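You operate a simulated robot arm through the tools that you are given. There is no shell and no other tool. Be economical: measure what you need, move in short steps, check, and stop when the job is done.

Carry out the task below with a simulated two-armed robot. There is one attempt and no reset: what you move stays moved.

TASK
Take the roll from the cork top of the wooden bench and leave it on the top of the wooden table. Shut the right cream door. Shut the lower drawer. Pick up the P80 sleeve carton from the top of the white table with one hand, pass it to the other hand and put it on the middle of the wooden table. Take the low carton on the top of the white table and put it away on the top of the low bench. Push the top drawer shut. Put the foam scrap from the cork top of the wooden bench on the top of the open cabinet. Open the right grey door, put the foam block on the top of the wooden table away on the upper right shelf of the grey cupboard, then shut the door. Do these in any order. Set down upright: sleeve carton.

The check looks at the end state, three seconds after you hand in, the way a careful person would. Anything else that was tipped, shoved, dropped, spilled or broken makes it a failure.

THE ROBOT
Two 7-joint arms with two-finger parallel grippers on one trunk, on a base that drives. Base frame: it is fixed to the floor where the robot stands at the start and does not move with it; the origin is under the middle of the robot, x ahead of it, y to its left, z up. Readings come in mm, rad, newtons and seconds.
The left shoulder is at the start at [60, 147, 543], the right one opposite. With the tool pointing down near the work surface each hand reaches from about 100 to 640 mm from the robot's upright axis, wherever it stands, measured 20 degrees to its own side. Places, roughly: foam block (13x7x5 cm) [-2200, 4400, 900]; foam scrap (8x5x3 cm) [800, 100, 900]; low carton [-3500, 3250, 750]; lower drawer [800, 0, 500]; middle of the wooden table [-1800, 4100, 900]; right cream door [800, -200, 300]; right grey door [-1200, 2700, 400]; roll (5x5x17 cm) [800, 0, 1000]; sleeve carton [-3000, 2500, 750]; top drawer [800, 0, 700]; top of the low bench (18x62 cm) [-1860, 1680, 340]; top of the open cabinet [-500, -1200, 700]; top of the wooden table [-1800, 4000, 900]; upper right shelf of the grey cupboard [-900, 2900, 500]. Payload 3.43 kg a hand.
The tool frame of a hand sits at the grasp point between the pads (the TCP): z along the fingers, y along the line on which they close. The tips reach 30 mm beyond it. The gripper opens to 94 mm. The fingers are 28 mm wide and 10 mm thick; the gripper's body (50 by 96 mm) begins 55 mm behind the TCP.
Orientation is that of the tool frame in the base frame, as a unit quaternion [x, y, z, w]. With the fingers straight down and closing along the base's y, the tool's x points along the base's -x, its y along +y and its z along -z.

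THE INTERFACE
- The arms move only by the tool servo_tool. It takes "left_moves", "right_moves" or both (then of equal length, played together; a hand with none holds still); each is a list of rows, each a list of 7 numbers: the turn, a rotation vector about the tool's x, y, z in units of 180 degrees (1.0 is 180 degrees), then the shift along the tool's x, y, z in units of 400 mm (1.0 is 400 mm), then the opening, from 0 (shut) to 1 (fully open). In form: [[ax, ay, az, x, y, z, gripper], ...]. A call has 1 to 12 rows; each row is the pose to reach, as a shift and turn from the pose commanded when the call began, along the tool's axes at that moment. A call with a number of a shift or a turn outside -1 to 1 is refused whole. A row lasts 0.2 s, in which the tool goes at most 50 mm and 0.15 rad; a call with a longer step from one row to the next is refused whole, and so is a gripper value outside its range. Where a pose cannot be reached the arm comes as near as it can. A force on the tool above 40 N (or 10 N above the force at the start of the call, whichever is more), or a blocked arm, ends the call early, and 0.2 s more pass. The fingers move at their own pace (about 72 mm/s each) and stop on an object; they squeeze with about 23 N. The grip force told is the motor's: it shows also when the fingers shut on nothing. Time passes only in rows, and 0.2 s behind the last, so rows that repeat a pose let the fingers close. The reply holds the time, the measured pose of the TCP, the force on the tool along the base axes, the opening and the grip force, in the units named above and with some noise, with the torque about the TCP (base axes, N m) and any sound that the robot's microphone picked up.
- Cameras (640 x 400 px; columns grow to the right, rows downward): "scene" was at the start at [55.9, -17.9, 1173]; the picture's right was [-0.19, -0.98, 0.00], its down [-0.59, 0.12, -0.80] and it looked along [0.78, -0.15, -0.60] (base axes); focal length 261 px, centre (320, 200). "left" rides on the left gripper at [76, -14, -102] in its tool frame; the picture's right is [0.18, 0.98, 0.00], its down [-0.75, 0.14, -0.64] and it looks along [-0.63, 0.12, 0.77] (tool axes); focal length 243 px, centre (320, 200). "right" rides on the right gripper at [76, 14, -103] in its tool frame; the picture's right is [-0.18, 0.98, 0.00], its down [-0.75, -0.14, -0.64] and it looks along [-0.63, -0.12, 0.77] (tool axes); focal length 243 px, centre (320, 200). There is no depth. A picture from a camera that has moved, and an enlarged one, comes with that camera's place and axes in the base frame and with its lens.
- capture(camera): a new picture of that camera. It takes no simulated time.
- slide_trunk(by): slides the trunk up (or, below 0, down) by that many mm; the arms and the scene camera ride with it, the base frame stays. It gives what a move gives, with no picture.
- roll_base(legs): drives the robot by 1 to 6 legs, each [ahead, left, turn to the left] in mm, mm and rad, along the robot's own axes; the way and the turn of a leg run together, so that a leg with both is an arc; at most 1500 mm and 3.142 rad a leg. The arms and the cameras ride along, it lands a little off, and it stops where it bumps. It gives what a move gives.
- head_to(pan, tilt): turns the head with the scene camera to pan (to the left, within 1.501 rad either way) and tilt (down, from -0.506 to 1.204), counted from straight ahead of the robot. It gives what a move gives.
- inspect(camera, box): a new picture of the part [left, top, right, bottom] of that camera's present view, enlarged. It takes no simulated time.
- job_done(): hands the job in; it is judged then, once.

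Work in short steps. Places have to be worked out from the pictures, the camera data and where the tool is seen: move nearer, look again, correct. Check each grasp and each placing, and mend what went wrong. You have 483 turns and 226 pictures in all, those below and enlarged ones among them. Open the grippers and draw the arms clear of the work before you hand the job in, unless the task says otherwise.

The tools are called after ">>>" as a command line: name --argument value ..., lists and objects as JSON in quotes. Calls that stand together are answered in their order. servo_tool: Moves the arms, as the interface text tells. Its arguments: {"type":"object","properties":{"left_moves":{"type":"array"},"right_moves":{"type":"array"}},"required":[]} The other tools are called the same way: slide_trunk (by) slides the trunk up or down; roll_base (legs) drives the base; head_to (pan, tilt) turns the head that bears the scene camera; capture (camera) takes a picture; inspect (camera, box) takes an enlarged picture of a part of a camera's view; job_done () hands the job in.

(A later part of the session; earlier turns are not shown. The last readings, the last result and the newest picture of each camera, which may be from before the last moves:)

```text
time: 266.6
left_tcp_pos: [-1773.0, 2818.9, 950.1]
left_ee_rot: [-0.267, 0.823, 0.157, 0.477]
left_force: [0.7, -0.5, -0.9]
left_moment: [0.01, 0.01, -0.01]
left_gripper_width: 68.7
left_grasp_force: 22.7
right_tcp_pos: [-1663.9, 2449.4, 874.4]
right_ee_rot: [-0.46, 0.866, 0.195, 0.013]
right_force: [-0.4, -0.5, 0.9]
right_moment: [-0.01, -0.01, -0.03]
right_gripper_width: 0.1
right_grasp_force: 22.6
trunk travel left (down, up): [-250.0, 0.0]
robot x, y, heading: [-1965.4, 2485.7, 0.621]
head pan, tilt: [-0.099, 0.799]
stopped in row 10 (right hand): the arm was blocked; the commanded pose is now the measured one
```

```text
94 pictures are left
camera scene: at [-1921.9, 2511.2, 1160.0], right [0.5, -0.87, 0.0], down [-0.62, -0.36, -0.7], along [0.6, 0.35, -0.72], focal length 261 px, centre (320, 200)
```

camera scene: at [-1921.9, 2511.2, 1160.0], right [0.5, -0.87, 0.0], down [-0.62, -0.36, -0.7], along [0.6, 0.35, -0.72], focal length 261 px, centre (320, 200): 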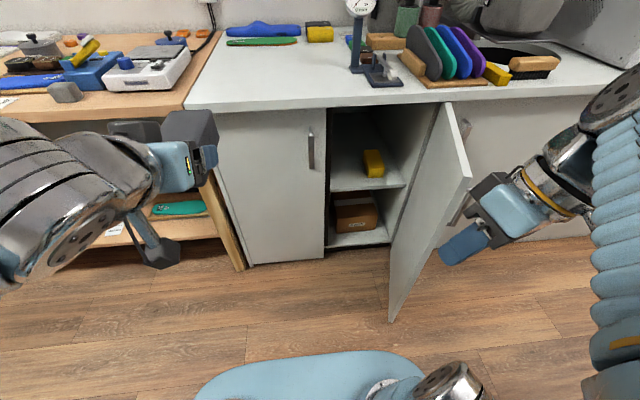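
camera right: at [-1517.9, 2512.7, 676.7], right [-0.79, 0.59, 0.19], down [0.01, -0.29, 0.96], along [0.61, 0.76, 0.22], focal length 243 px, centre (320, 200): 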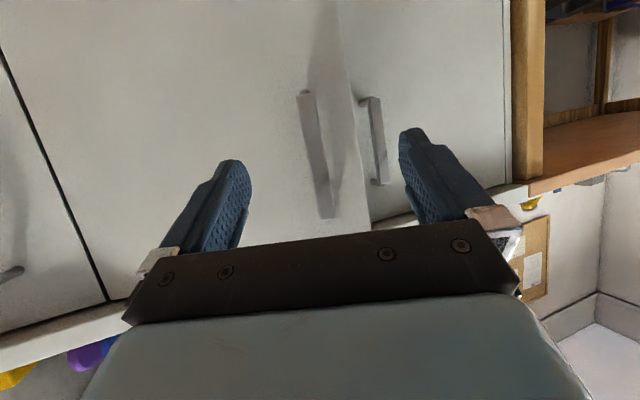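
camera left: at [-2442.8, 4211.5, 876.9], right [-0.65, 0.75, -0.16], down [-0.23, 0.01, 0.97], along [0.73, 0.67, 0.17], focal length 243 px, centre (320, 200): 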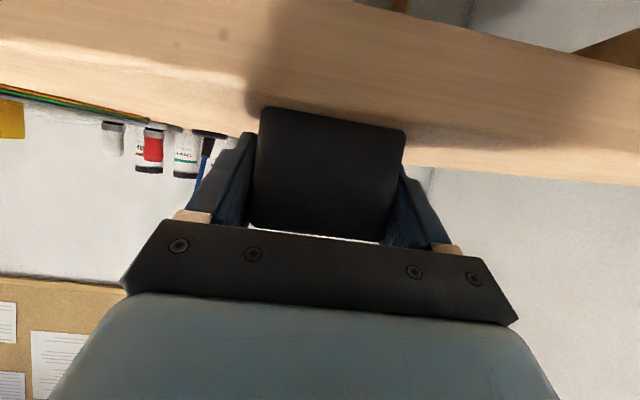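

The right hand is parked at its side. I move the base in front of the opening, staying left of the open door.

>>> roll_base --legs '[[100, -105, 0], [120, 0, 0]]'

>>> slide_trunk --by -150

>>> capture --camera "scene"

```text
time: 268.6
left_tcp_pos: [-1575.2, 2834.9, 949.5]
left_ee_rot: [-0.262, 0.825, 0.154, 0.477]
left_force: [0.4, -0.6, -1.0]
left_moment: [-0.03, 0.0, -0.05]
left_gripper_width: 68.4
left_grasp_force: 22.5
right_tcp_pos: [-1472.8, 2461.3, 874.3]
right_ee_rot: [-0.453, 0.87, 0.195, 0.014]
right_force: [-0.6, 0.1, -0.2]
right_moment: [-0.04, -0.03, -0.02]
right_gripper_width: 0.2
right_grasp_force: 22.5
trunk travel left (down, up): [-250.0, 0.0]
robot x, y, heading: [-1778.6, 2509.4, 0.612]
head pan, tilt: [-0.099, 0.799]
stopped in leg 2: the robot was blocked; the commanded pose is now the measured one
```

```text
time: 269.9
left_tcp_pos: [-1577.1, 2833.5, 834.0]
left_ee_rot: [-0.261, 0.825, 0.153, 0.478]
left_force: [-0.4, -0.7, -1.1]
left_moment: [-0.01, 0.02, 0.03]
left_gripper_width: 68.6
left_grasp_force: 23.1
right_tcp_pos: [-1471.8, 2463.0, 765.0]
right_ee_rot: [-0.456, 0.868, 0.194, 0.024]
right_force: [-3.3, -1.2, 13.9]
right_moment: [0.18, -0.87, -0.05]
right_gripper_width: 0.2
right_grasp_force: 23.1
trunk travel left (down, up): [-136.0, 114.0]
robot x, y, heading: [-1779.4, 2510.3, 0.612]
head pan, tilt: [-0.099, 0.799]
stopped: the force on the tool passed its limit at 76 N (the readings are from after the stop); the commanded pose is now the measured one
```

```text
93 pictures are left
camera scene: at [-1731.0, 2528.1, 1045.2], right [0.49, -0.87, 0.0], down [-0.63, -0.35, -0.7], along [0.61, 0.34, -0.72], focal length 261 px, centre (320, 200)
```

scene: 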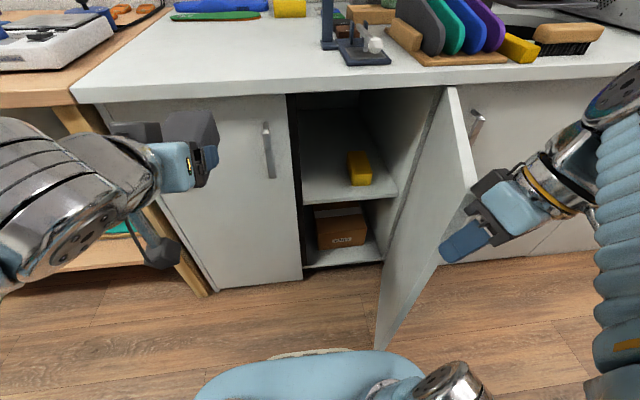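

The right arm fouled the open door. I raise the trunk again, back off, and put the right arm high (above the door top) out of the way.

>>> slide_trunk --by 114

>>> roll_base --legs '[[-170, 0, 0.008]]'

>>> servo_tool --right_moves '[[0, 0, 0, -0.03, 0.03, -0.05, 0], [0.023, 0.0104, 0.0224, -0.07, 0.06, -0.09, 0], [0.046, 0.0209, 0.0449, -0.11, 0.09, -0.13, 0], [0.069, 0.0313, 0.0673, -0.15, 0.12, -0.17, 0], [0.092, 0.0418, 0.09, -0.19, 0.15, -0.2, 0], [0.1148, 0.0522, 0.1122, -0.2165, 0.18, -0.2275, 0], [0.1148, 0.0522, 0.1122, -0.2165, 0.18, -0.2275, 0]]'

>>> capture --camera "scene"

```text
time: 271.3
left_tcp_pos: [-1575.2, 2834.4, 948.4]
left_ee_rot: [-0.262, 0.825, 0.153, 0.476]
left_force: [0.0, -0.7, -1.0]
left_moment: [0.02, 0.03, -0.01]
left_gripper_width: 68.7
left_grasp_force: 23.3
right_tcp_pos: [-1471.8, 2463.4, 877.1]
right_ee_rot: [-0.455, 0.869, 0.195, 0.022]
right_force: [-0.3, -1.2, -0.5]
right_moment: [-0.01, 0.01, -0.01]
right_gripper_width: 0.2
right_grasp_force: 23.0
trunk travel left (down, up): [-250.0, 0.0]
robot x, y, heading: [-1776.0, 2506.2, 0.607]
head pan, tilt: [-0.099, 0.799]
```

```text
time: 272.8
left_tcp_pos: [-1719.1, 2737.7, 947.4]
left_ee_rot: [-0.265, 0.824, 0.155, 0.477]
left_force: [0.3, -0.3, -0.3]
left_moment: [0.0, 0.03, -0.01]
left_gripper_width: 68.8
left_grasp_force: 22.6
right_tcp_pos: [-1610.8, 2367.1, 876.8]
right_ee_rot: [-0.46, 0.866, 0.195, 0.023]
right_force: [0.3, 0.3, -0.5]
right_moment: [-0.01, 0.0, -0.04]
right_gripper_width: 0.0
right_grasp_force: 23.0
trunk travel left (down, up): [-250.0, 0.0]
robot x, y, heading: [-1916.4, 2412.4, 0.618]
head pan, tilt: [-0.099, 0.799]
```

```text
time: 274.4
left_tcp_pos: [-1718.1, 2737.9, 947.3]
left_ee_rot: [-0.265, 0.824, 0.155, 0.476]
left_force: [0.5, 0.1, -0.5]
left_moment: [-0.01, 0.03, 0.03]
left_gripper_width: 68.7
left_grasp_force: 22.8
right_tcp_pos: [-1602.9, 2446.5, 981.3]
right_ee_rot: [-0.304, 0.953, 0.0, 0.0]
right_force: [-0.3, -0.8, 0.4]
right_moment: [-0.01, -0.01, 0.02]
right_gripper_width: 0.3
right_grasp_force: 23.0
right hand out of reach, approached as far as the arm can: row 6, 7
trunk travel left (down, up): [-250.0, 0.0]
robot x, y, heading: [-1917.0, 2407.5, 0.615]
head pan, tilt: [-0.099, 0.799]
```

```text
92 pictures are left
camera scene: at [-1870.3, 2430.5, 1159.5], right [0.49, -0.87, 0.0], down [-0.62, -0.35, -0.7], along [0.61, 0.34, -0.72], focal length 261 px, centre (320, 200)
```

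scene: 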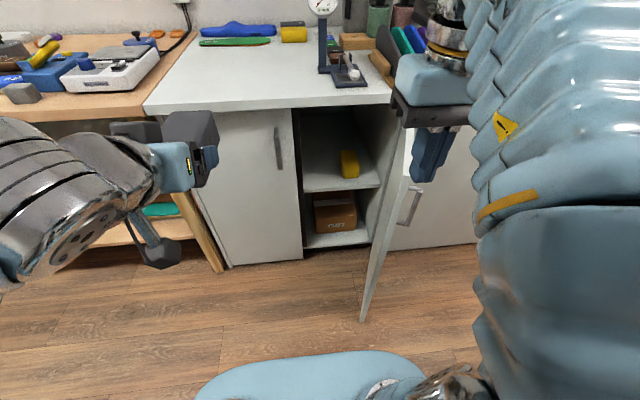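

The door swung back to about 72°. I bring the closed right hand down inside of it near its free edge and push it wider.

>>> servo_tool --right_moves '[[0, 0, 0, -0.1, 0, 0.04, 0], [0, 0, 0, -0.2, 0, 0.1, 0], [0, 0, 0, -0.3, -0.01, 0.17, 0], [0, 0, 0, -0.39, -0.02, 0.25, 0], [0, 0, 0, -0.47, -0.03, 0.33, 0], [0, 0, 0, -0.5, -0.03, 0.42, 0], [0, 0, 0, -0.5, -0.03, 0.42, 0]]'

>>> capture --camera "scene"

>>> capture --camera "right"

```text
time: 276.0
left_tcp_pos: [-1718.5, 2738.2, 948.6]
left_ee_rot: [-0.265, 0.824, 0.155, 0.477]
left_force: [0.4, 0.2, 0.1]
left_moment: [-0.03, 0.02, 0.0]
left_gripper_width: 68.8
left_grasp_force: 23.1
right_tcp_pos: [-1431.2, 2550.3, 809.6]
right_ee_rot: [-0.304, 0.953, 0.0, -0.002]
right_force: [0.3, 0.2, 0.1]
right_moment: [-0.01, -0.01, 0.01]
right_gripper_width: 0.2
right_grasp_force: 23.0
trunk travel left (down, up): [-250.0, 0.0]
robot x, y, heading: [-1921.4, 2407.4, 0.615]
head pan, tilt: [-0.099, 0.799]
```

```text
91 pictures are left
camera scene: at [-1870.1, 2430.5, 1159.5], right [0.49, -0.87, 0.0], down [-0.62, -0.35, -0.7], along [0.61, 0.34, -0.72], focal length 261 px, centre (320, 200)
```

scene: 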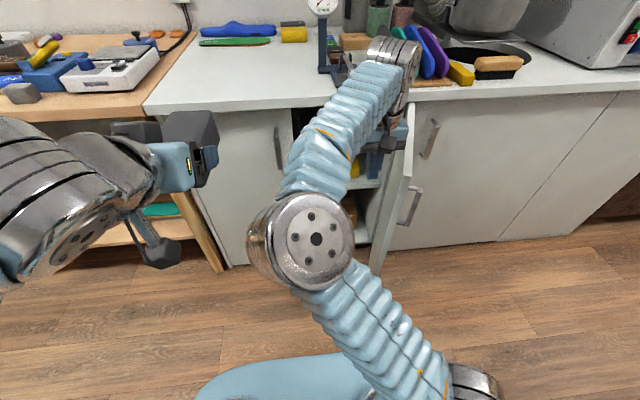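

```text
90 pictures are left
camera right: at [-1502.1, 2518.2, 913.6], right [-0.42, 0.91, 0.0], down [0.7, 0.32, 0.64], along [0.58, 0.27, -0.77], focal length 243 px, centre (320, 200)
```

right: 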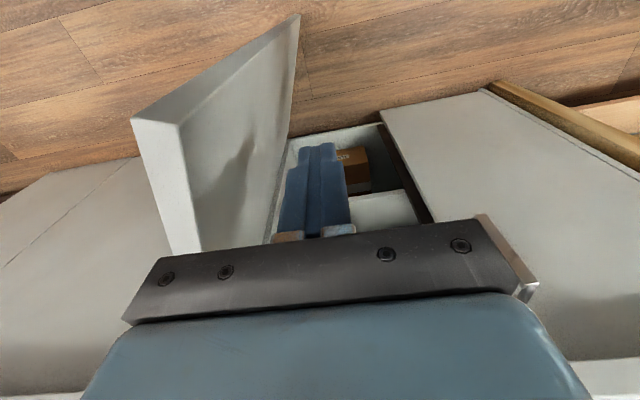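

The fingers are on the inner side. I push the door to the right.

>>> servo_tool --right_moves '[[0, 0, 0, 0, -0.06, 0, 0], [0, 0, 0, 0, -0.12, 0, 0], [0, 0, 0, 0, -0.18, 0, 0], [0, 0, 0, 0, -0.24, 0, 0], [0, 0, 0, 0, -0.3, 0, 0], [0, 0, 0, 0, -0.36, 0, 0], [0, 0, 0, 0, -0.42, 0, 0], [0, 0, 0, 0, -0.46, 0, 0]]'

>>> capture --camera "scene"

>>> capture --camera "right"

```text
time: 277.8
left_tcp_pos: [-1719.2, 2737.2, 948.5]
left_ee_rot: [-0.265, 0.824, 0.155, 0.476]
left_force: [-0.1, -0.3, -0.8]
left_moment: [0.0, -0.02, 0.0]
left_gripper_width: 68.7
left_grasp_force: 23.3
right_tcp_pos: [-1327.1, 2400.8, 811.5]
right_ee_rot: [-0.304, 0.953, 0.001, -0.001]
right_force: [0.6, 0.2, -0.6]
right_moment: [-0.02, 0.03, 0.0]
right_gripper_width: 0.1
right_grasp_force: 22.7
trunk travel left (down, up): [-250.0, 0.0]
robot x, y, heading: [-1919.9, 2408.4, 0.62]
head pan, tilt: [-0.099, 0.799]
```

```text
89 pictures are left
camera scene: at [-1870.2, 2430.5, 1159.5], right [0.5, -0.87, 0.0], down [-0.62, -0.36, -0.7], along [0.61, 0.34, -0.72], focal length 261 px, centre (320, 200)
```

scene: 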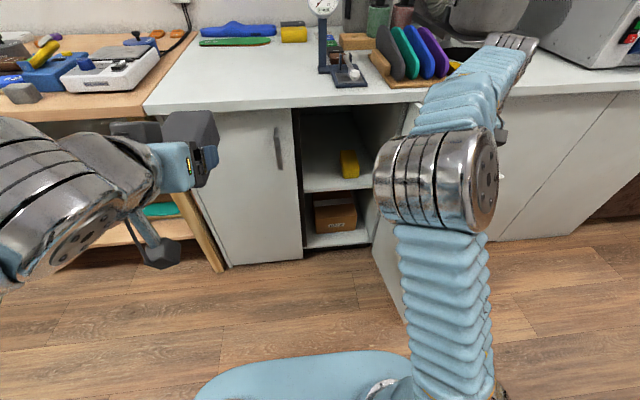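

```text
88 pictures are left
camera right: at [-1396.0, 2368.4, 914.3], right [-0.42, 0.91, 0.0], down [0.7, 0.32, 0.64], along [0.58, 0.27, -0.77], focal length 243 px, centre (320, 200)
```

right: 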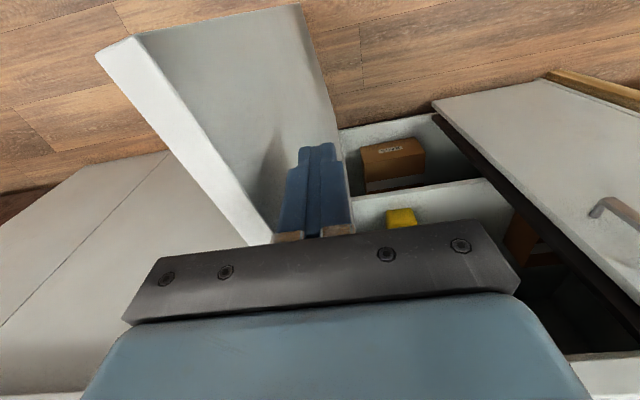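

Now about 100°. I push 80 mm further for room.

>>> servo_tool --right_moves '[[0, 0, 0, 0, -0.06, 0, 0], [0, 0, 0, 0.01, -0.12, 0, 0], [0, 0, 0, 0.03, -0.18, 0, 0], [0, 0, 0, 0.05, -0.23, 0, 0]]'

>>> capture --camera "scene"

```text
time: 278.8
left_tcp_pos: [-1718.4, 2737.4, 948.1]
left_ee_rot: [-0.265, 0.824, 0.154, 0.477]
left_force: [0.2, -0.5, -0.5]
left_moment: [-0.04, 0.03, 0.01]
left_gripper_width: 68.9
left_grasp_force: 23.4
right_tcp_pos: [-1322.6, 2366.5, 831.9]
right_ee_rot: [-0.304, 0.953, 0.0, -0.002]
right_force: [0.3, -1.2, -0.2]
right_moment: [0.03, 0.0, -0.02]
right_gripper_width: 0.0
right_grasp_force: 22.9
right hand out of reach, approached as far as the arm can: row 1, 2, 3, 4
trunk travel left (down, up): [-250.0, 0.0]
robot x, y, heading: [-1916.8, 2410.1, 0.615]
head pan, tilt: [-0.099, 0.799]
```

```text
87 pictures are left
camera scene: at [-1870.3, 2430.1, 1159.5], right [0.5, -0.87, 0.0], down [-0.62, -0.35, -0.7], along [0.61, 0.35, -0.72], focal length 261 px, centre (320, 200)
```

scene: 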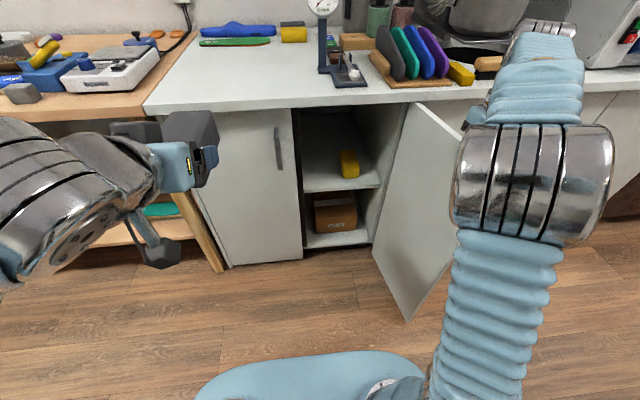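

Door wide open. I raise and retract the right hand, then drive forward to the opening.

>>> servo_tool --right_moves '[[0, 0, 0, 0, 0, -0.1, 0], [0, 0, 0, 0.08, 0, -0.19, 0], [0, 0, 0, 0.18, 0.03, -0.26, 0], [0, 0, 0, 0.28, 0.06, -0.3, 0], [0, 0, 0, 0.38, 0.1, -0.33, 0], [0, 0, 0, 0.45, 0.14, -0.35, 0], [0, 0, 0, 0.45, 0.14, -0.35, 0]]'

>>> roll_base --legs '[[200, -20, 0]]'

>>> capture --camera "scene"

```text
refused: row 3 steps farther than a row can; nothing moved
```

```text
time: 279.6
left_tcp_pos: [-1699.9, 2749.4, 948.0]
left_ee_rot: [-0.265, 0.824, 0.155, 0.476]
left_force: [-0.5, 0.4, -0.9]
left_moment: [0.0, 0.02, 0.02]
left_gripper_width: 68.8
left_grasp_force: 23.4
right_tcp_pos: [-1307.8, 2377.8, 830.6]
right_ee_rot: [-0.306, 0.952, 0.003, -0.008]
right_force: [-2.9, 1.5, 2.1]
right_moment: [0.0, 0.02, 0.08]
right_gripper_width: 0.2
right_grasp_force: 23.2
trunk travel left (down, up): [-250.0, 0.0]
robot x, y, heading: [-1895.4, 2418.4, 0.619]
head pan, tilt: [-0.099, 0.799]
stopped in leg 1: the force on the tool passed its limit at 55 N (the readings are from after the stop); the commanded pose is now the measured one
```

```text
86 pictures are left
camera scene: at [-1851.6, 2441.7, 1159.5], right [0.49, -0.87, 0.0], down [-0.62, -0.36, -0.7], along [0.61, 0.34, -0.72], focal length 261 px, centre (320, 200)
```

scene: 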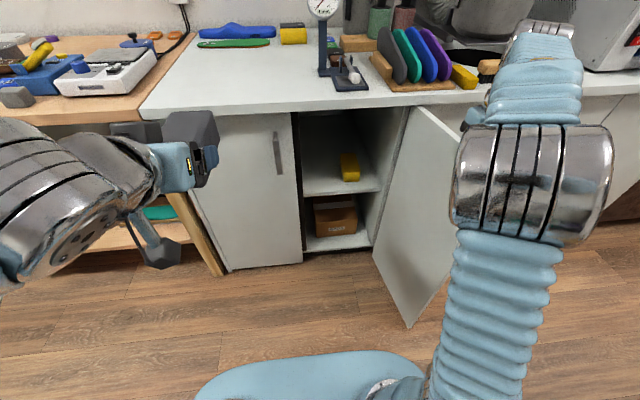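

A row was too long, so the arm hadn't moved and the base stopped at once on the hand's force. I redo the retraction with shorter steps.

>>> servo_tool --right_moves '[[0, 0, 0, 0.02, 0.01, -0.06, 0], [0, 0, 0, 0.05, 0.02, -0.15, 0], [0, 0, 0, 0.1, 0.03, -0.22, 0], [0, 0, 0, 0.18, 0.05, -0.27, 0], [0, 0, 0, 0.27, 0.07, -0.3, 0], [0, 0, 0, 0.36, 0.1, -0.33, 0], [0, 0, 0, 0.44, 0.13, -0.35, 0], [0, 0, 0, 0.44, 0.13, -0.35, 0]]'

```text
time: 281.4
left_tcp_pos: [-1699.9, 2748.1, 947.2]
left_ee_rot: [-0.265, 0.824, 0.155, 0.476]
left_force: [0.2, 0.1, -0.6]
left_moment: [0.02, 0.01, 0.01]
left_gripper_width: 68.7
left_grasp_force: 23.2
right_tcp_pos: [-1477.3, 2317.7, 975.2]
right_ee_rot: [-0.305, 0.952, 0.004, -0.008]
right_force: [-0.6, 0.6, 0.3]
right_moment: [0.0, -0.01, -0.02]
right_gripper_width: 0.2
right_grasp_force: 23.2
trunk travel left (down, up): [-250.0, 0.0]
robot x, y, heading: [-1894.2, 2420.5, 0.618]
head pan, tilt: [-0.099, 0.799]
```

Now I drive forward.

>>> roll_base --legs '[[195, -35, 0]]'

>>> capture --camera "scene"

```text
time: 283.0
left_tcp_pos: [-1519.9, 2832.2, 948.4]
left_ee_rot: [-0.266, 0.824, 0.155, 0.477]
left_force: [-0.4, 0.7, -1.0]
left_moment: [-0.03, 0.03, 0.02]
left_gripper_width: 68.9
left_grasp_force: 22.7
right_tcp_pos: [-1298.2, 2402.3, 973.9]
right_ee_rot: [-0.306, 0.952, 0.003, -0.008]
right_force: [0.2, 1.3, -0.7]
right_moment: [0.0, -0.03, 0.01]
right_gripper_width: 0.0
right_grasp_force: 23.1
trunk travel left (down, up): [-250.0, 0.0]
robot x, y, heading: [-1718.2, 2509.5, 0.614]
head pan, tilt: [-0.099, 0.799]
```

```text
85 pictures are left
camera scene: at [-1672.0, 2525.7, 1159.5], right [0.49, -0.87, 0.0], down [-0.62, -0.35, -0.7], along [0.61, 0.34, -0.72], focal length 261 px, centre (320, 200)
```

scene: 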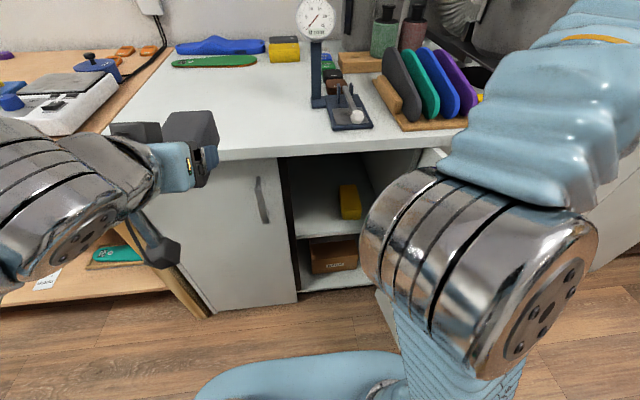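

The bay's free part is centred at about q=2968 (room axis), shelf z≈475. Low and near poses are hard for the arm, so I back up 125 mm, lower the trunk, set the left arm low in front and then drive it in.

>>> roll_base --legs '[[-125, 0, 0.006]]'

>>> servo_tool --right_moves '[[0, 0, 0, 0.02, 0.06, 0, 0], [0, 0, 0, 0.04, 0.12, 0, 0], [0, 0, 0, 0.04, 0.12, 0, 0]]'

>>> slide_trunk --by -150

```text
time: 284.3
left_tcp_pos: [-1624.8, 2760.8, 947.9]
left_ee_rot: [-0.268, 0.823, 0.157, 0.475]
left_force: [1.0, -0.3, -0.3]
left_moment: [0.0, 0.03, 0.0]
left_gripper_width: 68.8
left_grasp_force: 23.0
right_tcp_pos: [-1398.5, 2332.9, 974.4]
right_ee_rot: [-0.309, 0.951, 0.004, -0.008]
right_force: [-0.6, 0.2, -0.1]
right_moment: [-0.03, -0.01, 0.02]
right_gripper_width: 0.2
right_grasp_force: 22.6
trunk travel left (down, up): [-250.0, 0.0]
robot x, y, heading: [-1818.6, 2429.8, 0.624]
head pan, tilt: [-0.099, 0.799]
```

```text
time: 285.1
left_tcp_pos: [-1624.8, 2762.2, 947.7]
left_ee_rot: [-0.268, 0.823, 0.156, 0.475]
left_force: [0.1, -0.1, 0.1]
left_moment: [-0.04, 0.02, 0.01]
left_gripper_width: 69.1
left_grasp_force: 23.4
right_tcp_pos: [-1440.4, 2362.0, 974.6]
right_ee_rot: [-0.309, 0.951, 0.003, -0.008]
right_force: [0.4, 0.4, 0.3]
right_moment: [-0.02, -0.05, 0.01]
right_gripper_width: 0.0
right_grasp_force: 22.6
trunk travel left (down, up): [-250.0, 0.0]
robot x, y, heading: [-1821.9, 2430.4, 0.627]
head pan, tilt: [-0.099, 0.799]
```

```text
time: 286.8
left_tcp_pos: [-1624.3, 2761.4, 799.0]
left_ee_rot: [-0.268, 0.823, 0.157, 0.476]
left_force: [0.6, 0.4, -0.4]
left_moment: [-0.04, 0.06, 0.02]
left_gripper_width: 68.6
left_grasp_force: 23.3
right_tcp_pos: [-1439.5, 2361.9, 824.9]
right_ee_rot: [-0.309, 0.951, 0.003, -0.007]
right_force: [-0.2, 0.9, -0.1]
right_moment: [-0.01, 0.03, 0.0]
right_gripper_width: 0.0
right_grasp_force: 22.9
trunk travel left (down, up): [-100.0, 150.0]
robot x, y, heading: [-1819.9, 2434.4, 0.627]
head pan, tilt: [-0.099, 0.799]
```

I move the left hand forward and right, then down in front of the opening.

>>> servo_tool --left_moves '[[0, 0, 0, -0.038, -0.075, 0.065, 0.5], [0, 0, 0, -0.076, -0.15, 0.131, 0.5], [0, 0, 0, -0.113, -0.225, 0.196, 0.5], [0, 0, 0, -0.151, -0.3, 0.262, 0.5], [0, 0, 0, -0.189, -0.375, 0.327, 0.5], [0, 0, 0, -0.097, -0.405, 0.38, 0.5], [0, 0, 0, -0.005, -0.435, 0.433, 0.5], [0, 0, 0, 0.087, -0.465, 0.486, 0.5], [0, 0, 0, 0.178, -0.495, 0.539, 0.5], [0, 0, 0, 0.27, -0.525, 0.592, 0.5], [0, 0, 0, 0.361, -0.555, 0.6445, 0.5]]'

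>>> capture --camera "scene"

>>> capture --camera "left"

```text
time: 289.2
left_tcp_pos: [-1370.2, 2672.4, 544.1]
left_ee_rot: [-0.268, 0.823, 0.156, 0.476]
left_force: [0.5, -0.3, -0.1]
left_moment: [-0.02, 0.01, 0.01]
left_gripper_width: 68.7
left_grasp_force: 23.3
right_tcp_pos: [-1439.6, 2361.8, 825.6]
right_ee_rot: [-0.309, 0.951, 0.003, -0.007]
right_force: [0.1, -0.5, 0.0]
right_moment: [-0.05, -0.02, -0.02]
right_gripper_width: 0.2
right_grasp_force: 22.9
trunk travel left (down, up): [-100.0, 150.0]
robot x, y, heading: [-1821.0, 2434.7, 0.626]
head pan, tilt: [-0.099, 0.799]
```

```text
84 pictures are left
camera scene: at [-1774.1, 2453.3, 1009.6], right [0.5, -0.87, 0.0], down [-0.62, -0.36, -0.7], along [0.6, 0.35, -0.72], focal length 261 px, centre (320, 200)
```

scene: 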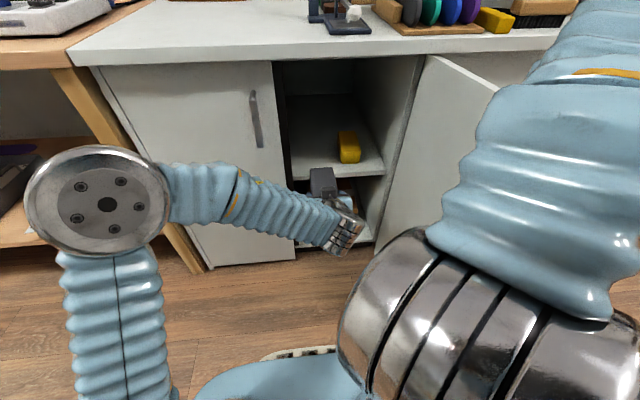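

```text
83 pictures are left
camera left: at [-1465.3, 2586.2, 529.5], right [-0.65, 0.74, -0.16], down [-0.23, 0.0, 0.97], along [0.72, 0.67, 0.17], focal length 243 px, centre (320, 200)
```

left: 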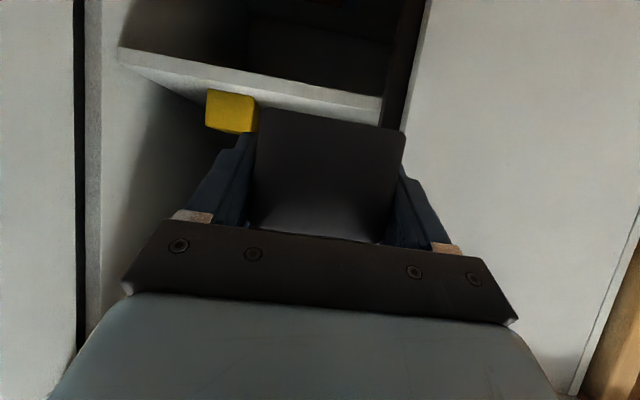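

Well placed in front of the bay, 40 mm above shelf level. I drive forward 120 mm.

>>> roll_base --legs '[[120, 0, -0.005]]'

>>> capture --camera "left"

>>> capture --camera "scene"

```text
time: 290.5
left_tcp_pos: [-1270.4, 2740.0, 545.1]
left_ee_rot: [-0.265, 0.824, 0.155, 0.476]
left_force: [0.8, 0.7, -1.7]
left_moment: [-0.01, 0.05, -0.01]
left_gripper_width: 68.7
left_grasp_force: 23.2
right_tcp_pos: [-1342.5, 2429.6, 824.7]
right_ee_rot: [-0.306, 0.952, 0.003, -0.007]
right_force: [-0.5, -0.3, 0.0]
right_moment: [0.01, 0.02, -0.02]
right_gripper_width: 0.0
right_grasp_force: 22.7
trunk travel left (down, up): [-100.0, 150.0]
robot x, y, heading: [-1724.8, 2500.2, 0.617]
head pan, tilt: [-0.099, 0.799]
```

```text
82 pictures are left
camera left: at [-1366.5, 2654.1, 529.8], right [-0.65, 0.74, -0.16], down [-0.23, 0.01, 0.97], along [0.73, 0.67, 0.17], focal length 243 px, centre (320, 200)
```

left: 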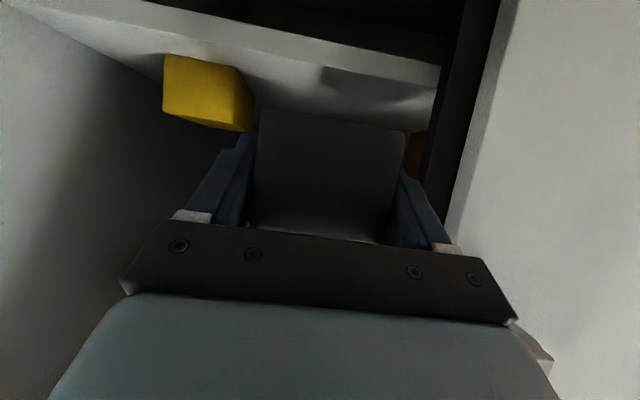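

```text
81 pictures are left
camera scene: at [-1676.0, 2522.9, 1009.5], right [0.5, -0.87, 0.0], down [-0.62, -0.36, -0.7], along [0.61, 0.35, -0.72], focal length 261 px, centre (320, 200)
```

scene: 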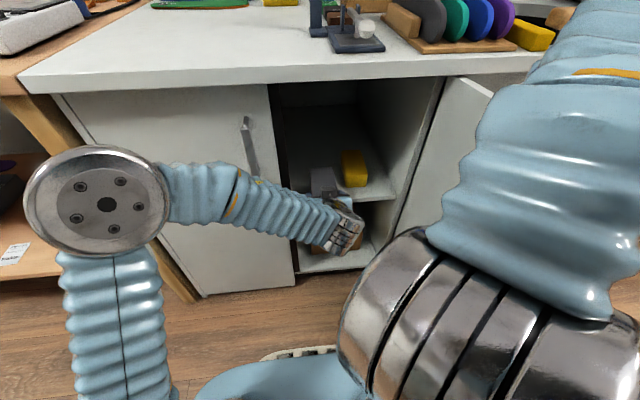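

I extend the arm 83 mm into the bay.

>>> servo_tool --left_moves '[[0, 0, 0, -0.026, 0, 0.045, 0.5], [0, 0, 0, -0.052, 0, 0.09, 0.5], [0, 0, 0, -0.078, 0, 0.135, 0.5], [0, 0, 0, -0.104, 0, 0.18, 0.5], [0, 0, 0, -0.104, 0, 0.18, 0.5]]'

>>> capture --camera "scene"

>>> capture --camera "left"

```text
time: 291.7
left_tcp_pos: [-1202.8, 2789.3, 545.2]
left_ee_rot: [-0.265, 0.824, 0.155, 0.476]
left_force: [0.2, -0.8, -0.2]
left_moment: [-0.03, 0.05, 0.03]
left_gripper_width: 68.6
left_grasp_force: 23.1
right_tcp_pos: [-1343.0, 2429.2, 824.5]
right_ee_rot: [-0.305, 0.952, 0.003, -0.006]
right_force: [-0.3, -0.4, 0.2]
right_moment: [0.01, 0.01, 0.03]
right_gripper_width: 0.1
right_grasp_force: 23.5
trunk travel left (down, up): [-100.0, 150.0]
robot x, y, heading: [-1719.0, 2503.1, 0.619]
head pan, tilt: [-0.099, 0.799]
```

```text
80 pictures are left
camera scene: at [-1676.0, 2522.9, 1009.5], right [0.5, -0.87, 0.0], down [-0.62, -0.36, -0.7], along [0.61, 0.35, -0.72], focal length 261 px, centre (320, 200)
```

scene: 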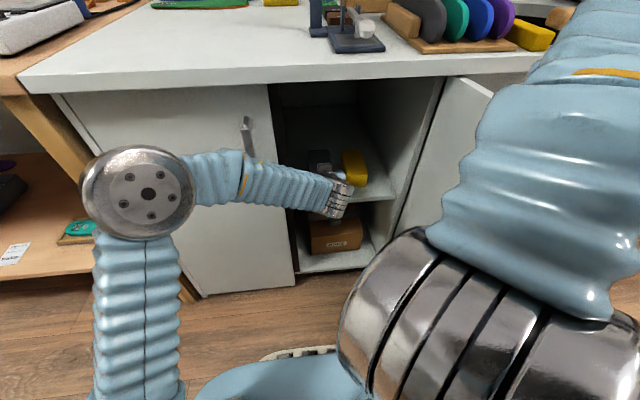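

```text
79 pictures are left
camera left: at [-1298.3, 2702.9, 529.8], right [-0.65, 0.74, -0.16], down [-0.23, 0.01, 0.97], along [0.73, 0.67, 0.17], focal length 243 px, centre (320, 200)
```

left: 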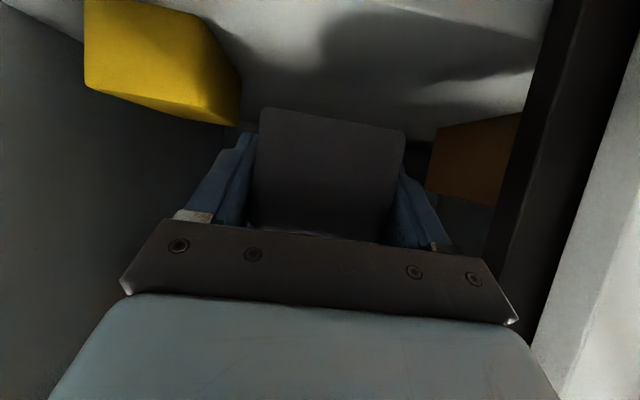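

Block is over the shelf. I lower it in steps to contact.

>>> servo_tool --left_moves '[[0, 0, 0, 0.026, 0, 0.015, 0.5], [0, 0, 0, 0.052, 0, 0.03, 0.5], [0, 0, 0, 0.065, 0, 0.0375, 0.5], [0, 0, 0, 0.074, 0, 0.0425, 0.5], [0, 0, 0, 0.082, 0, 0.0475, 0.5], [0, 0, 0, 0.091, 0, 0.0525, 0.5], [0, 0, 0, 0.1, 0, 0.0575, 0.5]]'

>>> capture --camera "left"

```text
time: 293.3
left_tcp_pos: [-1204.6, 2788.7, 498.2]
left_ee_rot: [-0.266, 0.824, 0.155, 0.476]
left_force: [-0.4, 0.3, -1.2]
left_moment: [0.04, 0.01, 0.04]
left_gripper_width: 68.9
left_grasp_force: 23.1
right_tcp_pos: [-1343.2, 2430.9, 824.6]
right_ee_rot: [-0.306, 0.952, 0.003, -0.007]
right_force: [-0.1, -0.6, -0.1]
right_moment: [0.02, -0.02, -0.02]
right_gripper_width: 0.0
right_grasp_force: 23.1
trunk travel left (down, up): [-100.0, 150.0]
robot x, y, heading: [-1723.0, 2503.9, 0.62]
head pan, tilt: [-0.099, 0.799]
```

```text
78 pictures are left
camera left: at [-1299.0, 2703.0, 483.6], right [-0.65, 0.74, -0.16], down [-0.23, 0.01, 0.97], along [0.72, 0.67, 0.17], focal length 243 px, centre (320, 200)
```

left: 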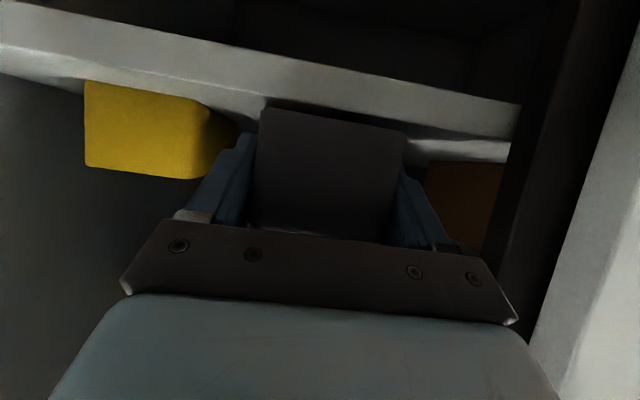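

No contact yet; I continue in 4 mm steps.

>>> servo_tool --left_moves '[[0, 0, 0, 0.0087, 0, 0.005, 0.5], [0, 0, 0, 0.0173, 0, 0.01, 0.5], [0, 0, 0, 0.026, 0, 0.015, 0.5], [0, 0, 0, 0.0346, 0, 0.02, 0.5], [0, 0, 0, 0.0433, 0, 0.025, 0.5], [0, 0, 0, 0.052, 0, 0.03, 0.5]]'

>>> capture --camera "left"

```text
time: 294.5
left_tcp_pos: [-1203.9, 2790.3, 486.9]
left_ee_rot: [-0.266, 0.82, 0.157, 0.482]
left_force: [-4.7, -0.7, 15.1]
left_moment: [-0.11, 0.26, 0.0]
left_gripper_width: 68.7
left_grasp_force: 23.4
right_tcp_pos: [-1343.4, 2429.5, 824.3]
right_ee_rot: [-0.307, 0.952, 0.002, -0.007]
right_force: [0.7, -0.4, -0.1]
right_moment: [0.0, 0.0, 0.04]
right_gripper_width: 0.0
right_grasp_force: 23.1
trunk travel left (down, up): [-100.0, 150.0]
robot x, y, heading: [-1721.3, 2500.9, 0.619]
head pan, tilt: [-0.099, 0.799]
stopped in row 5 (left hand): the force on the tool passed its limit at 44 N (the readings are from after the stop); the commanded pose is now the measured one
```

```text
77 pictures are left
camera left: at [-1297.0, 2703.3, 470.2], right [-0.65, 0.74, -0.16], down [-0.24, 0.0, 0.97], along [0.72, 0.67, 0.18], focal length 243 px, centre (320, 200)
```

left: 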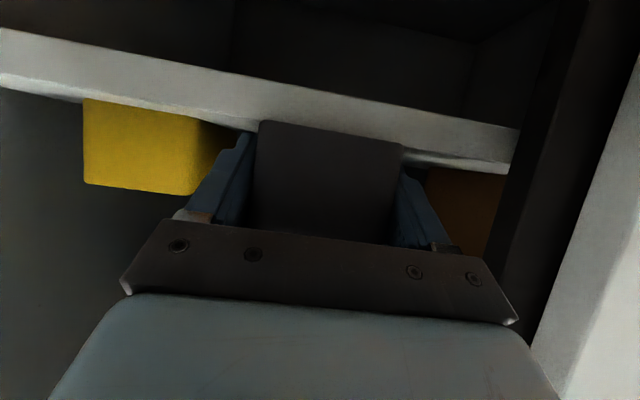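

Contact; the shelf is at z≈455. To be sure it clears the door I lift 4 mm, move it 30 mm deeper, and set it down again.

>>> servo_tool --left_moves '[[0, 0, 0, -0.011, 0, -0.006, 0.5], [0, 0, 0, -0.03, 0, 0.026, 0.5], [0, 0, 0, -0.049, 0, 0.059, 0.5], [0, 0, 0, -0.042, 0, 0.063, 0.5], [0, 0, 0, -0.036, 0, 0.066, 0.5], [0, 0, 0, -0.036, 0, 0.066, 0.5]]'

```text
time: 295.9
left_tcp_pos: [-1178.7, 2806.9, 486.8]
left_ee_rot: [-0.266, 0.819, 0.157, 0.483]
left_force: [-2.0, 2.7, 18.0]
left_moment: [-0.18, 0.31, -0.02]
left_gripper_width: 69.0
left_grasp_force: 22.5
right_tcp_pos: [-1343.5, 2429.2, 824.9]
right_ee_rot: [-0.307, 0.952, 0.004, -0.007]
right_force: [-0.6, 0.1, 0.8]
right_moment: [0.01, 0.0, 0.02]
right_gripper_width: 0.1
right_grasp_force: 23.0
trunk travel left (down, up): [-100.0, 150.0]
robot x, y, heading: [-1723.3, 2500.2, 0.618]
head pan, tilt: [-0.099, 0.799]
```

Set down again with light contact. I open the gripper.

>>> servo_tool --left_moves '[[0, 0, 0, -0.004, 0, -0.002, 0.75], [0, 0, 0, -0.004, 0, -0.002, 0.85], [0, 0, 0, -0.004, 0, -0.002, 0.85]]'

>>> capture --camera "left"

```text
time: 296.7
left_tcp_pos: [-1179.0, 2806.1, 486.5]
left_ee_rot: [-0.265, 0.821, 0.156, 0.482]
left_force: [-0.4, 0.1, 13.7]
left_moment: [0.13, -0.24, -0.22]
left_gripper_width: 74.4
left_grasp_force: 0.1
right_tcp_pos: [-1342.9, 2429.4, 824.9]
right_ee_rot: [-0.305, 0.952, 0.004, -0.006]
right_force: [-0.5, -1.1, 0.5]
right_moment: [0.04, -0.02, 0.01]
right_gripper_width: 0.1
right_grasp_force: 23.0
trunk travel left (down, up): [-100.0, 150.0]
robot x, y, heading: [-1727.0, 2500.5, 0.616]
head pan, tilt: [-0.099, 0.799]
```

```text
76 pictures are left
camera left: at [-1273.0, 2720.6, 470.6], right [-0.65, 0.74, -0.16], down [-0.24, 0.0, 0.97], along [0.72, 0.67, 0.18], focal length 243 px, centre (320, 200)
```

left: 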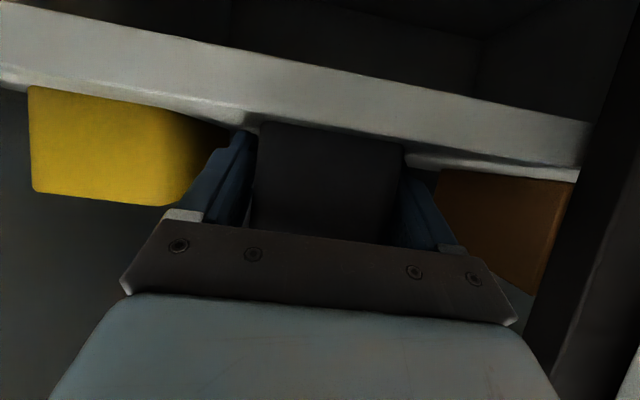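

Released (74 mm, a bit wider than the block). I lift slightly and withdraw straight back.

>>> servo_tool --left_moves '[[0, 0, 0, -0.013, 0, -0.0075, 0.8], [0, 0, 0, 0.005, 0, -0.04, 0.8], [0, 0, 0, 0.03, 0, -0.085, 0.8], [0, 0, 0, 0.07, 0, -0.155, 0.8], [0, 0, 0, 0.11, 0, -0.22, 0.8], [0, 0, 0, 0.11, 0, -0.22, 0.8]]'

>>> capture --camera "left"

```text
time: 298.1
left_tcp_pos: [-1258.1, 2749.1, 491.1]
left_ee_rot: [-0.266, 0.821, 0.156, 0.481]
left_force: [-0.8, 1.1, 0.1]
left_moment: [0.02, 0.0, 0.01]
left_gripper_width: 75.2
left_grasp_force: 0.0
right_tcp_pos: [-1342.6, 2430.4, 824.6]
right_ee_rot: [-0.307, 0.952, 0.003, -0.007]
right_force: [-0.4, 0.5, -0.5]
right_moment: [0.01, 0.02, 0.02]
right_gripper_width: 0.2
right_grasp_force: 23.1
trunk travel left (down, up): [-100.0, 150.0]
robot x, y, heading: [-1722.5, 2500.9, 0.62]
head pan, tilt: [-0.099, 0.799]
```

```text
75 pictures are left
camera left: at [-1353.1, 2662.8, 474.4], right [-0.65, 0.74, -0.16], down [-0.24, 0.0, 0.97], along [0.72, 0.67, 0.18], focal length 243 px, centre (320, 200)
```

left: 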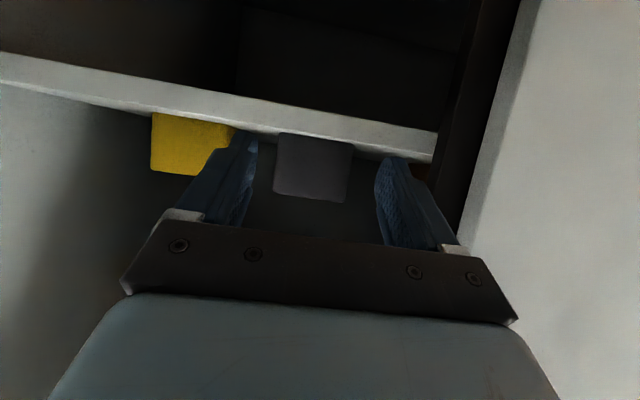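

The block stands on the shelf beside the yellow item. I back the base out, then raise the trunk.

>>> roll_base --legs '[[-230, 0, 0]]'

>>> slide_trunk --by 150

>>> capture --camera "scene"

```text
time: 299.8
left_tcp_pos: [-1446.0, 2616.0, 491.1]
left_ee_rot: [-0.266, 0.821, 0.156, 0.481]
left_force: [-0.2, -0.4, -0.3]
left_moment: [0.02, 0.0, 0.01]
left_gripper_width: 75.5
left_grasp_force: 0.0
right_tcp_pos: [-1530.1, 2296.1, 823.3]
right_ee_rot: [-0.306, 0.952, 0.003, -0.007]
right_force: [0.7, 0.2, 0.2]
right_moment: [0.0, 0.04, -0.02]
right_gripper_width: 0.1
right_grasp_force: 23.1
trunk travel left (down, up): [-100.0, 150.0]
robot x, y, heading: [-1907.6, 2368.5, 0.62]
head pan, tilt: [-0.099, 0.799]
```

```text
time: 301.5
left_tcp_pos: [-1445.3, 2615.0, 639.3]
left_ee_rot: [-0.265, 0.821, 0.155, 0.481]
left_force: [-0.2, 0.8, 0.5]
left_moment: [0.01, -0.03, -0.01]
left_gripper_width: 75.1
left_grasp_force: 0.0
right_tcp_pos: [-1530.1, 2296.6, 973.3]
right_ee_rot: [-0.306, 0.952, 0.003, -0.008]
right_force: [0.8, 0.3, 0.7]
right_moment: [0.0, -0.01, 0.01]
right_gripper_width: 0.1
right_grasp_force: 23.0
trunk travel left (down, up): [-250.0, 0.0]
robot x, y, heading: [-1910.6, 2366.3, 0.619]
head pan, tilt: [-0.099, 0.799]
```

```text
74 pictures are left
camera scene: at [-1863.0, 2390.0, 1159.5], right [0.5, -0.87, 0.0], down [-0.62, -0.36, -0.7], along [0.61, 0.35, -0.72], focal length 261 px, centre (320, 200)
```

scene: 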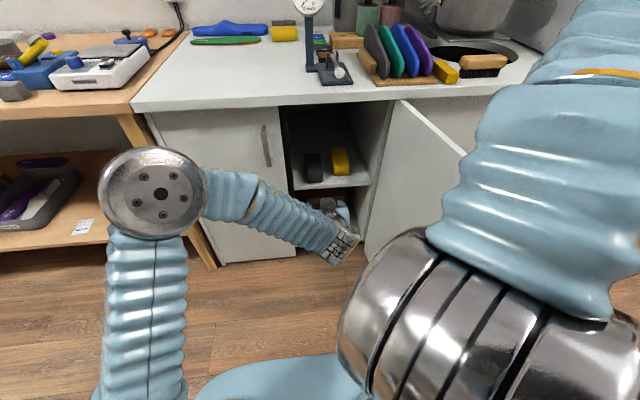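

The block is on the shelf. Now closing the door: first I bring the left hand up and back out of the way.

>>> servo_tool --left_moves '[[0, 0, 0, -0.09, 0.02, -0.055, 0.8], [0, 0, 0, -0.18, 0.05, -0.11, 0.8], [0, 0, 0, -0.27, 0.08, -0.165, 0.8], [0, 0, 0, -0.36, 0.11, -0.22, 0.8], [0, 0, 0, -0.45, 0.14, -0.275, 0.8], [0, 0, 0, -0.54, 0.17, -0.33, 0.8], [0, 0, 0, -0.51, 0.25, -0.4, 0.8], [0, 0, 0, -0.47, 0.33, -0.47, 0.8], [0, 0, 0, -0.43, 0.41, -0.54, 0.8], [0, 0, 0, -0.39, 0.49, -0.61, 0.8], [0, 0, 0, -0.35, 0.54, -0.68, 0.8]]'

>>> capture --camera "scene"

```text
time: 303.9
left_tcp_pos: [-1707.0, 2691.9, 894.2]
left_ee_rot: [-0.265, 0.821, 0.155, 0.481]
left_force: [0.5, -0.7, -0.3]
left_moment: [-0.01, 0.0, -0.01]
left_gripper_width: 75.1
left_grasp_force: 0.1
right_tcp_pos: [-1529.2, 2296.1, 974.6]
right_ee_rot: [-0.305, 0.952, 0.003, -0.007]
right_force: [0.3, 0.4, 0.0]
right_moment: [-0.01, 0.01, 0.01]
right_gripper_width: 0.0
right_grasp_force: 23.1
trunk travel left (down, up): [-250.0, 0.0]
robot x, y, heading: [-1906.4, 2366.9, 0.617]
head pan, tilt: [-0.099, 0.799]
```

```text
73 pictures are left
camera scene: at [-1862.8, 2390.0, 1159.5], right [0.5, -0.87, 0.0], down [-0.62, -0.36, -0.7], along [0.61, 0.35, -0.72], focal length 261 px, centre (320, 200)
```

scene: 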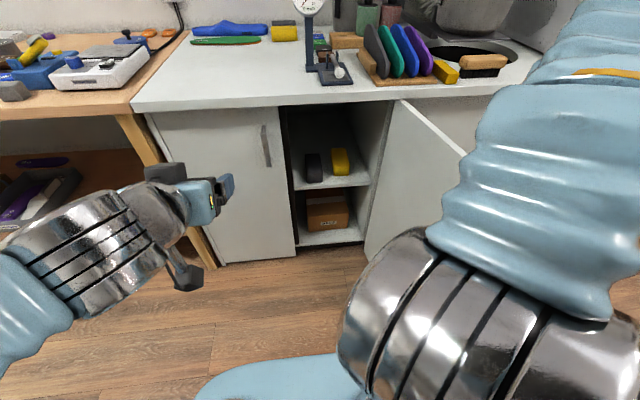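

I move the base right and slightly forward so the right hand is on the outer side of the open door.

>>> roll_base --legs '[[60, 0, 0], [0, -270, 0]]'

>>> head_to --pan -0.3 --tilt 0.8

>>> capture --camera "scene"

>>> capture --camera "right"

```text
time: 306.4
left_tcp_pos: [-1501.1, 2505.9, 896.0]
left_ee_rot: [-0.265, 0.822, 0.155, 0.48]
left_force: [0.7, 0.1, -0.5]
left_moment: [-0.04, 0.0, -0.01]
left_gripper_width: 75.2
left_grasp_force: 0.0
right_tcp_pos: [-1324.4, 2110.3, 973.8]
right_ee_rot: [-0.305, 0.952, 0.003, -0.008]
right_force: [-0.2, 0.2, 0.7]
right_moment: [0.02, -0.01, -0.03]
right_gripper_width: 0.1
right_grasp_force: 23.1
trunk travel left (down, up): [-250.0, 0.0]
robot x, y, heading: [-1704.5, 2185.8, 0.615]
head pan, tilt: [-0.099, 0.799]
```

```text
time: 307.1
left_tcp_pos: [-1502.2, 2506.7, 895.8]
left_ee_rot: [-0.266, 0.821, 0.156, 0.481]
left_force: [0.1, -0.5, 0.6]
left_moment: [0.01, -0.02, 0.01]
left_gripper_width: 75.4
left_grasp_force: 0.1
right_tcp_pos: [-1323.3, 2111.8, 974.4]
right_ee_rot: [-0.306, 0.952, 0.003, -0.007]
right_force: [0.0, 0.9, 0.0]
right_moment: [-0.03, 0.02, -0.03]
right_gripper_width: 0.2
right_grasp_force: 22.4
trunk travel left (down, up): [-250.0, 0.0]
robot x, y, heading: [-1701.8, 2182.4, 0.618]
head pan, tilt: [-0.3, 0.799]
```

```text
72 pictures are left
camera scene: at [-1650.9, 2189.8, 1159.5], right [0.31, -0.95, 0.0], down [-0.68, -0.22, -0.7], along [0.66, 0.22, -0.72], focal length 261 px, centre (320, 200)
```

scene: 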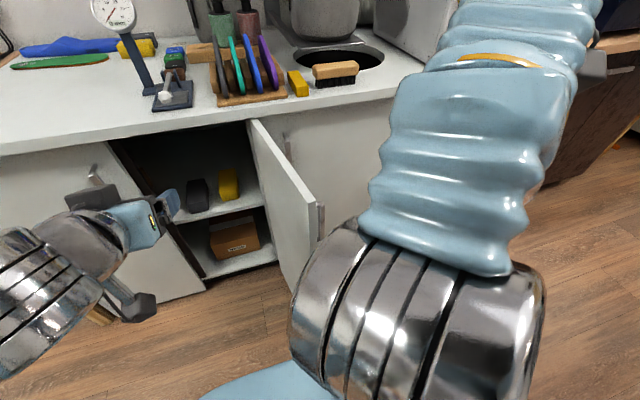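

```text
71 pictures are left
camera right: at [-1392.3, 2078.6, 1078.1], right [-0.42, 0.91, 0.01], down [0.71, 0.32, 0.63], along [0.57, 0.27, -0.78], focal length 243 px, centre (320, 200)
```

right: 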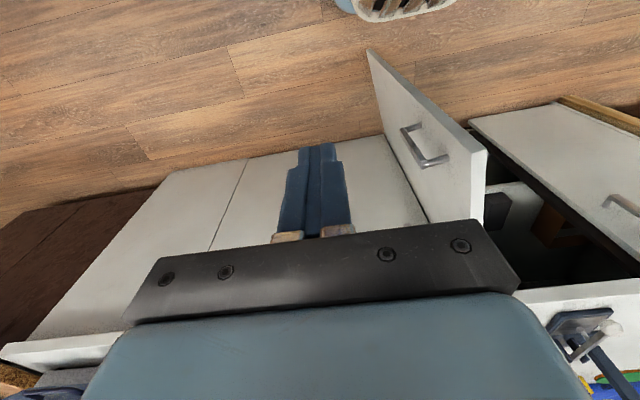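

The right hand is outside the door, whose handle is visible. I move it beside the door near its free edge and lower it.

>>> servo_tool --right_moves '[[0, 0, 0, -0.08, 0.07, 0.02, 0], [0, 0, 0, -0.16, 0.14, 0.04, 0], [0, 0, 0, -0.24, 0.21, 0.06, 0], [0, 0, 0, -0.32, 0.28, 0.08, 0], [0, 0, 0, -0.3925, 0.33, 0.1, 0], [0, 0, 0, -0.3925, 0.33, 0.2, 0], [0, 0, 0, -0.3925, 0.33, 0.3, 0], [0, 0, 0, -0.3925, 0.33, 0.385, 0], [0, 0, 0, -0.3925, 0.33, 0.385, 0]]'

>>> capture --camera "right"

```text
time: 309.1
left_tcp_pos: [-1502.1, 2507.2, 894.6]
left_ee_rot: [-0.266, 0.821, 0.156, 0.481]
left_force: [-0.3, 0.3, -0.3]
left_moment: [-0.02, -0.02, -0.01]
left_gripper_width: 75.3
left_grasp_force: 0.0
right_tcp_pos: [-1275.5, 2311.1, 819.1]
right_ee_rot: [-0.305, 0.952, 0.003, -0.007]
right_force: [0.1, -0.7, 0.6]
right_moment: [0.03, 0.03, 0.01]
right_gripper_width: 0.0
right_grasp_force: 23.7
trunk travel left (down, up): [-250.0, 0.0]
robot x, y, heading: [-1705.4, 2184.0, 0.618]
head pan, tilt: [-0.3, 0.799]
```

```text
70 pictures are left
camera right: at [-1344.0, 2278.2, 923.1], right [-0.42, 0.91, 0.01], down [0.7, 0.32, 0.63], along [0.57, 0.27, -0.78], focal length 243 px, centre (320, 200)
```

right: 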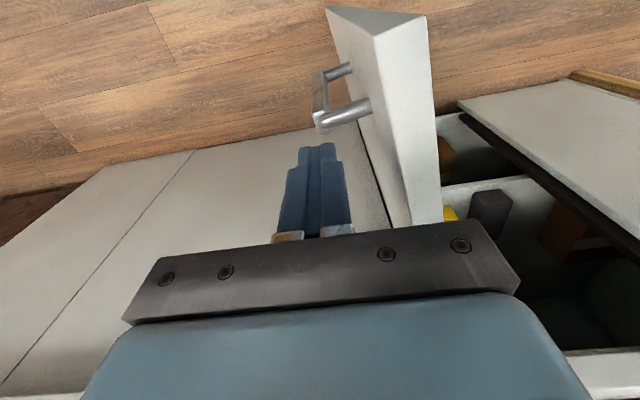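

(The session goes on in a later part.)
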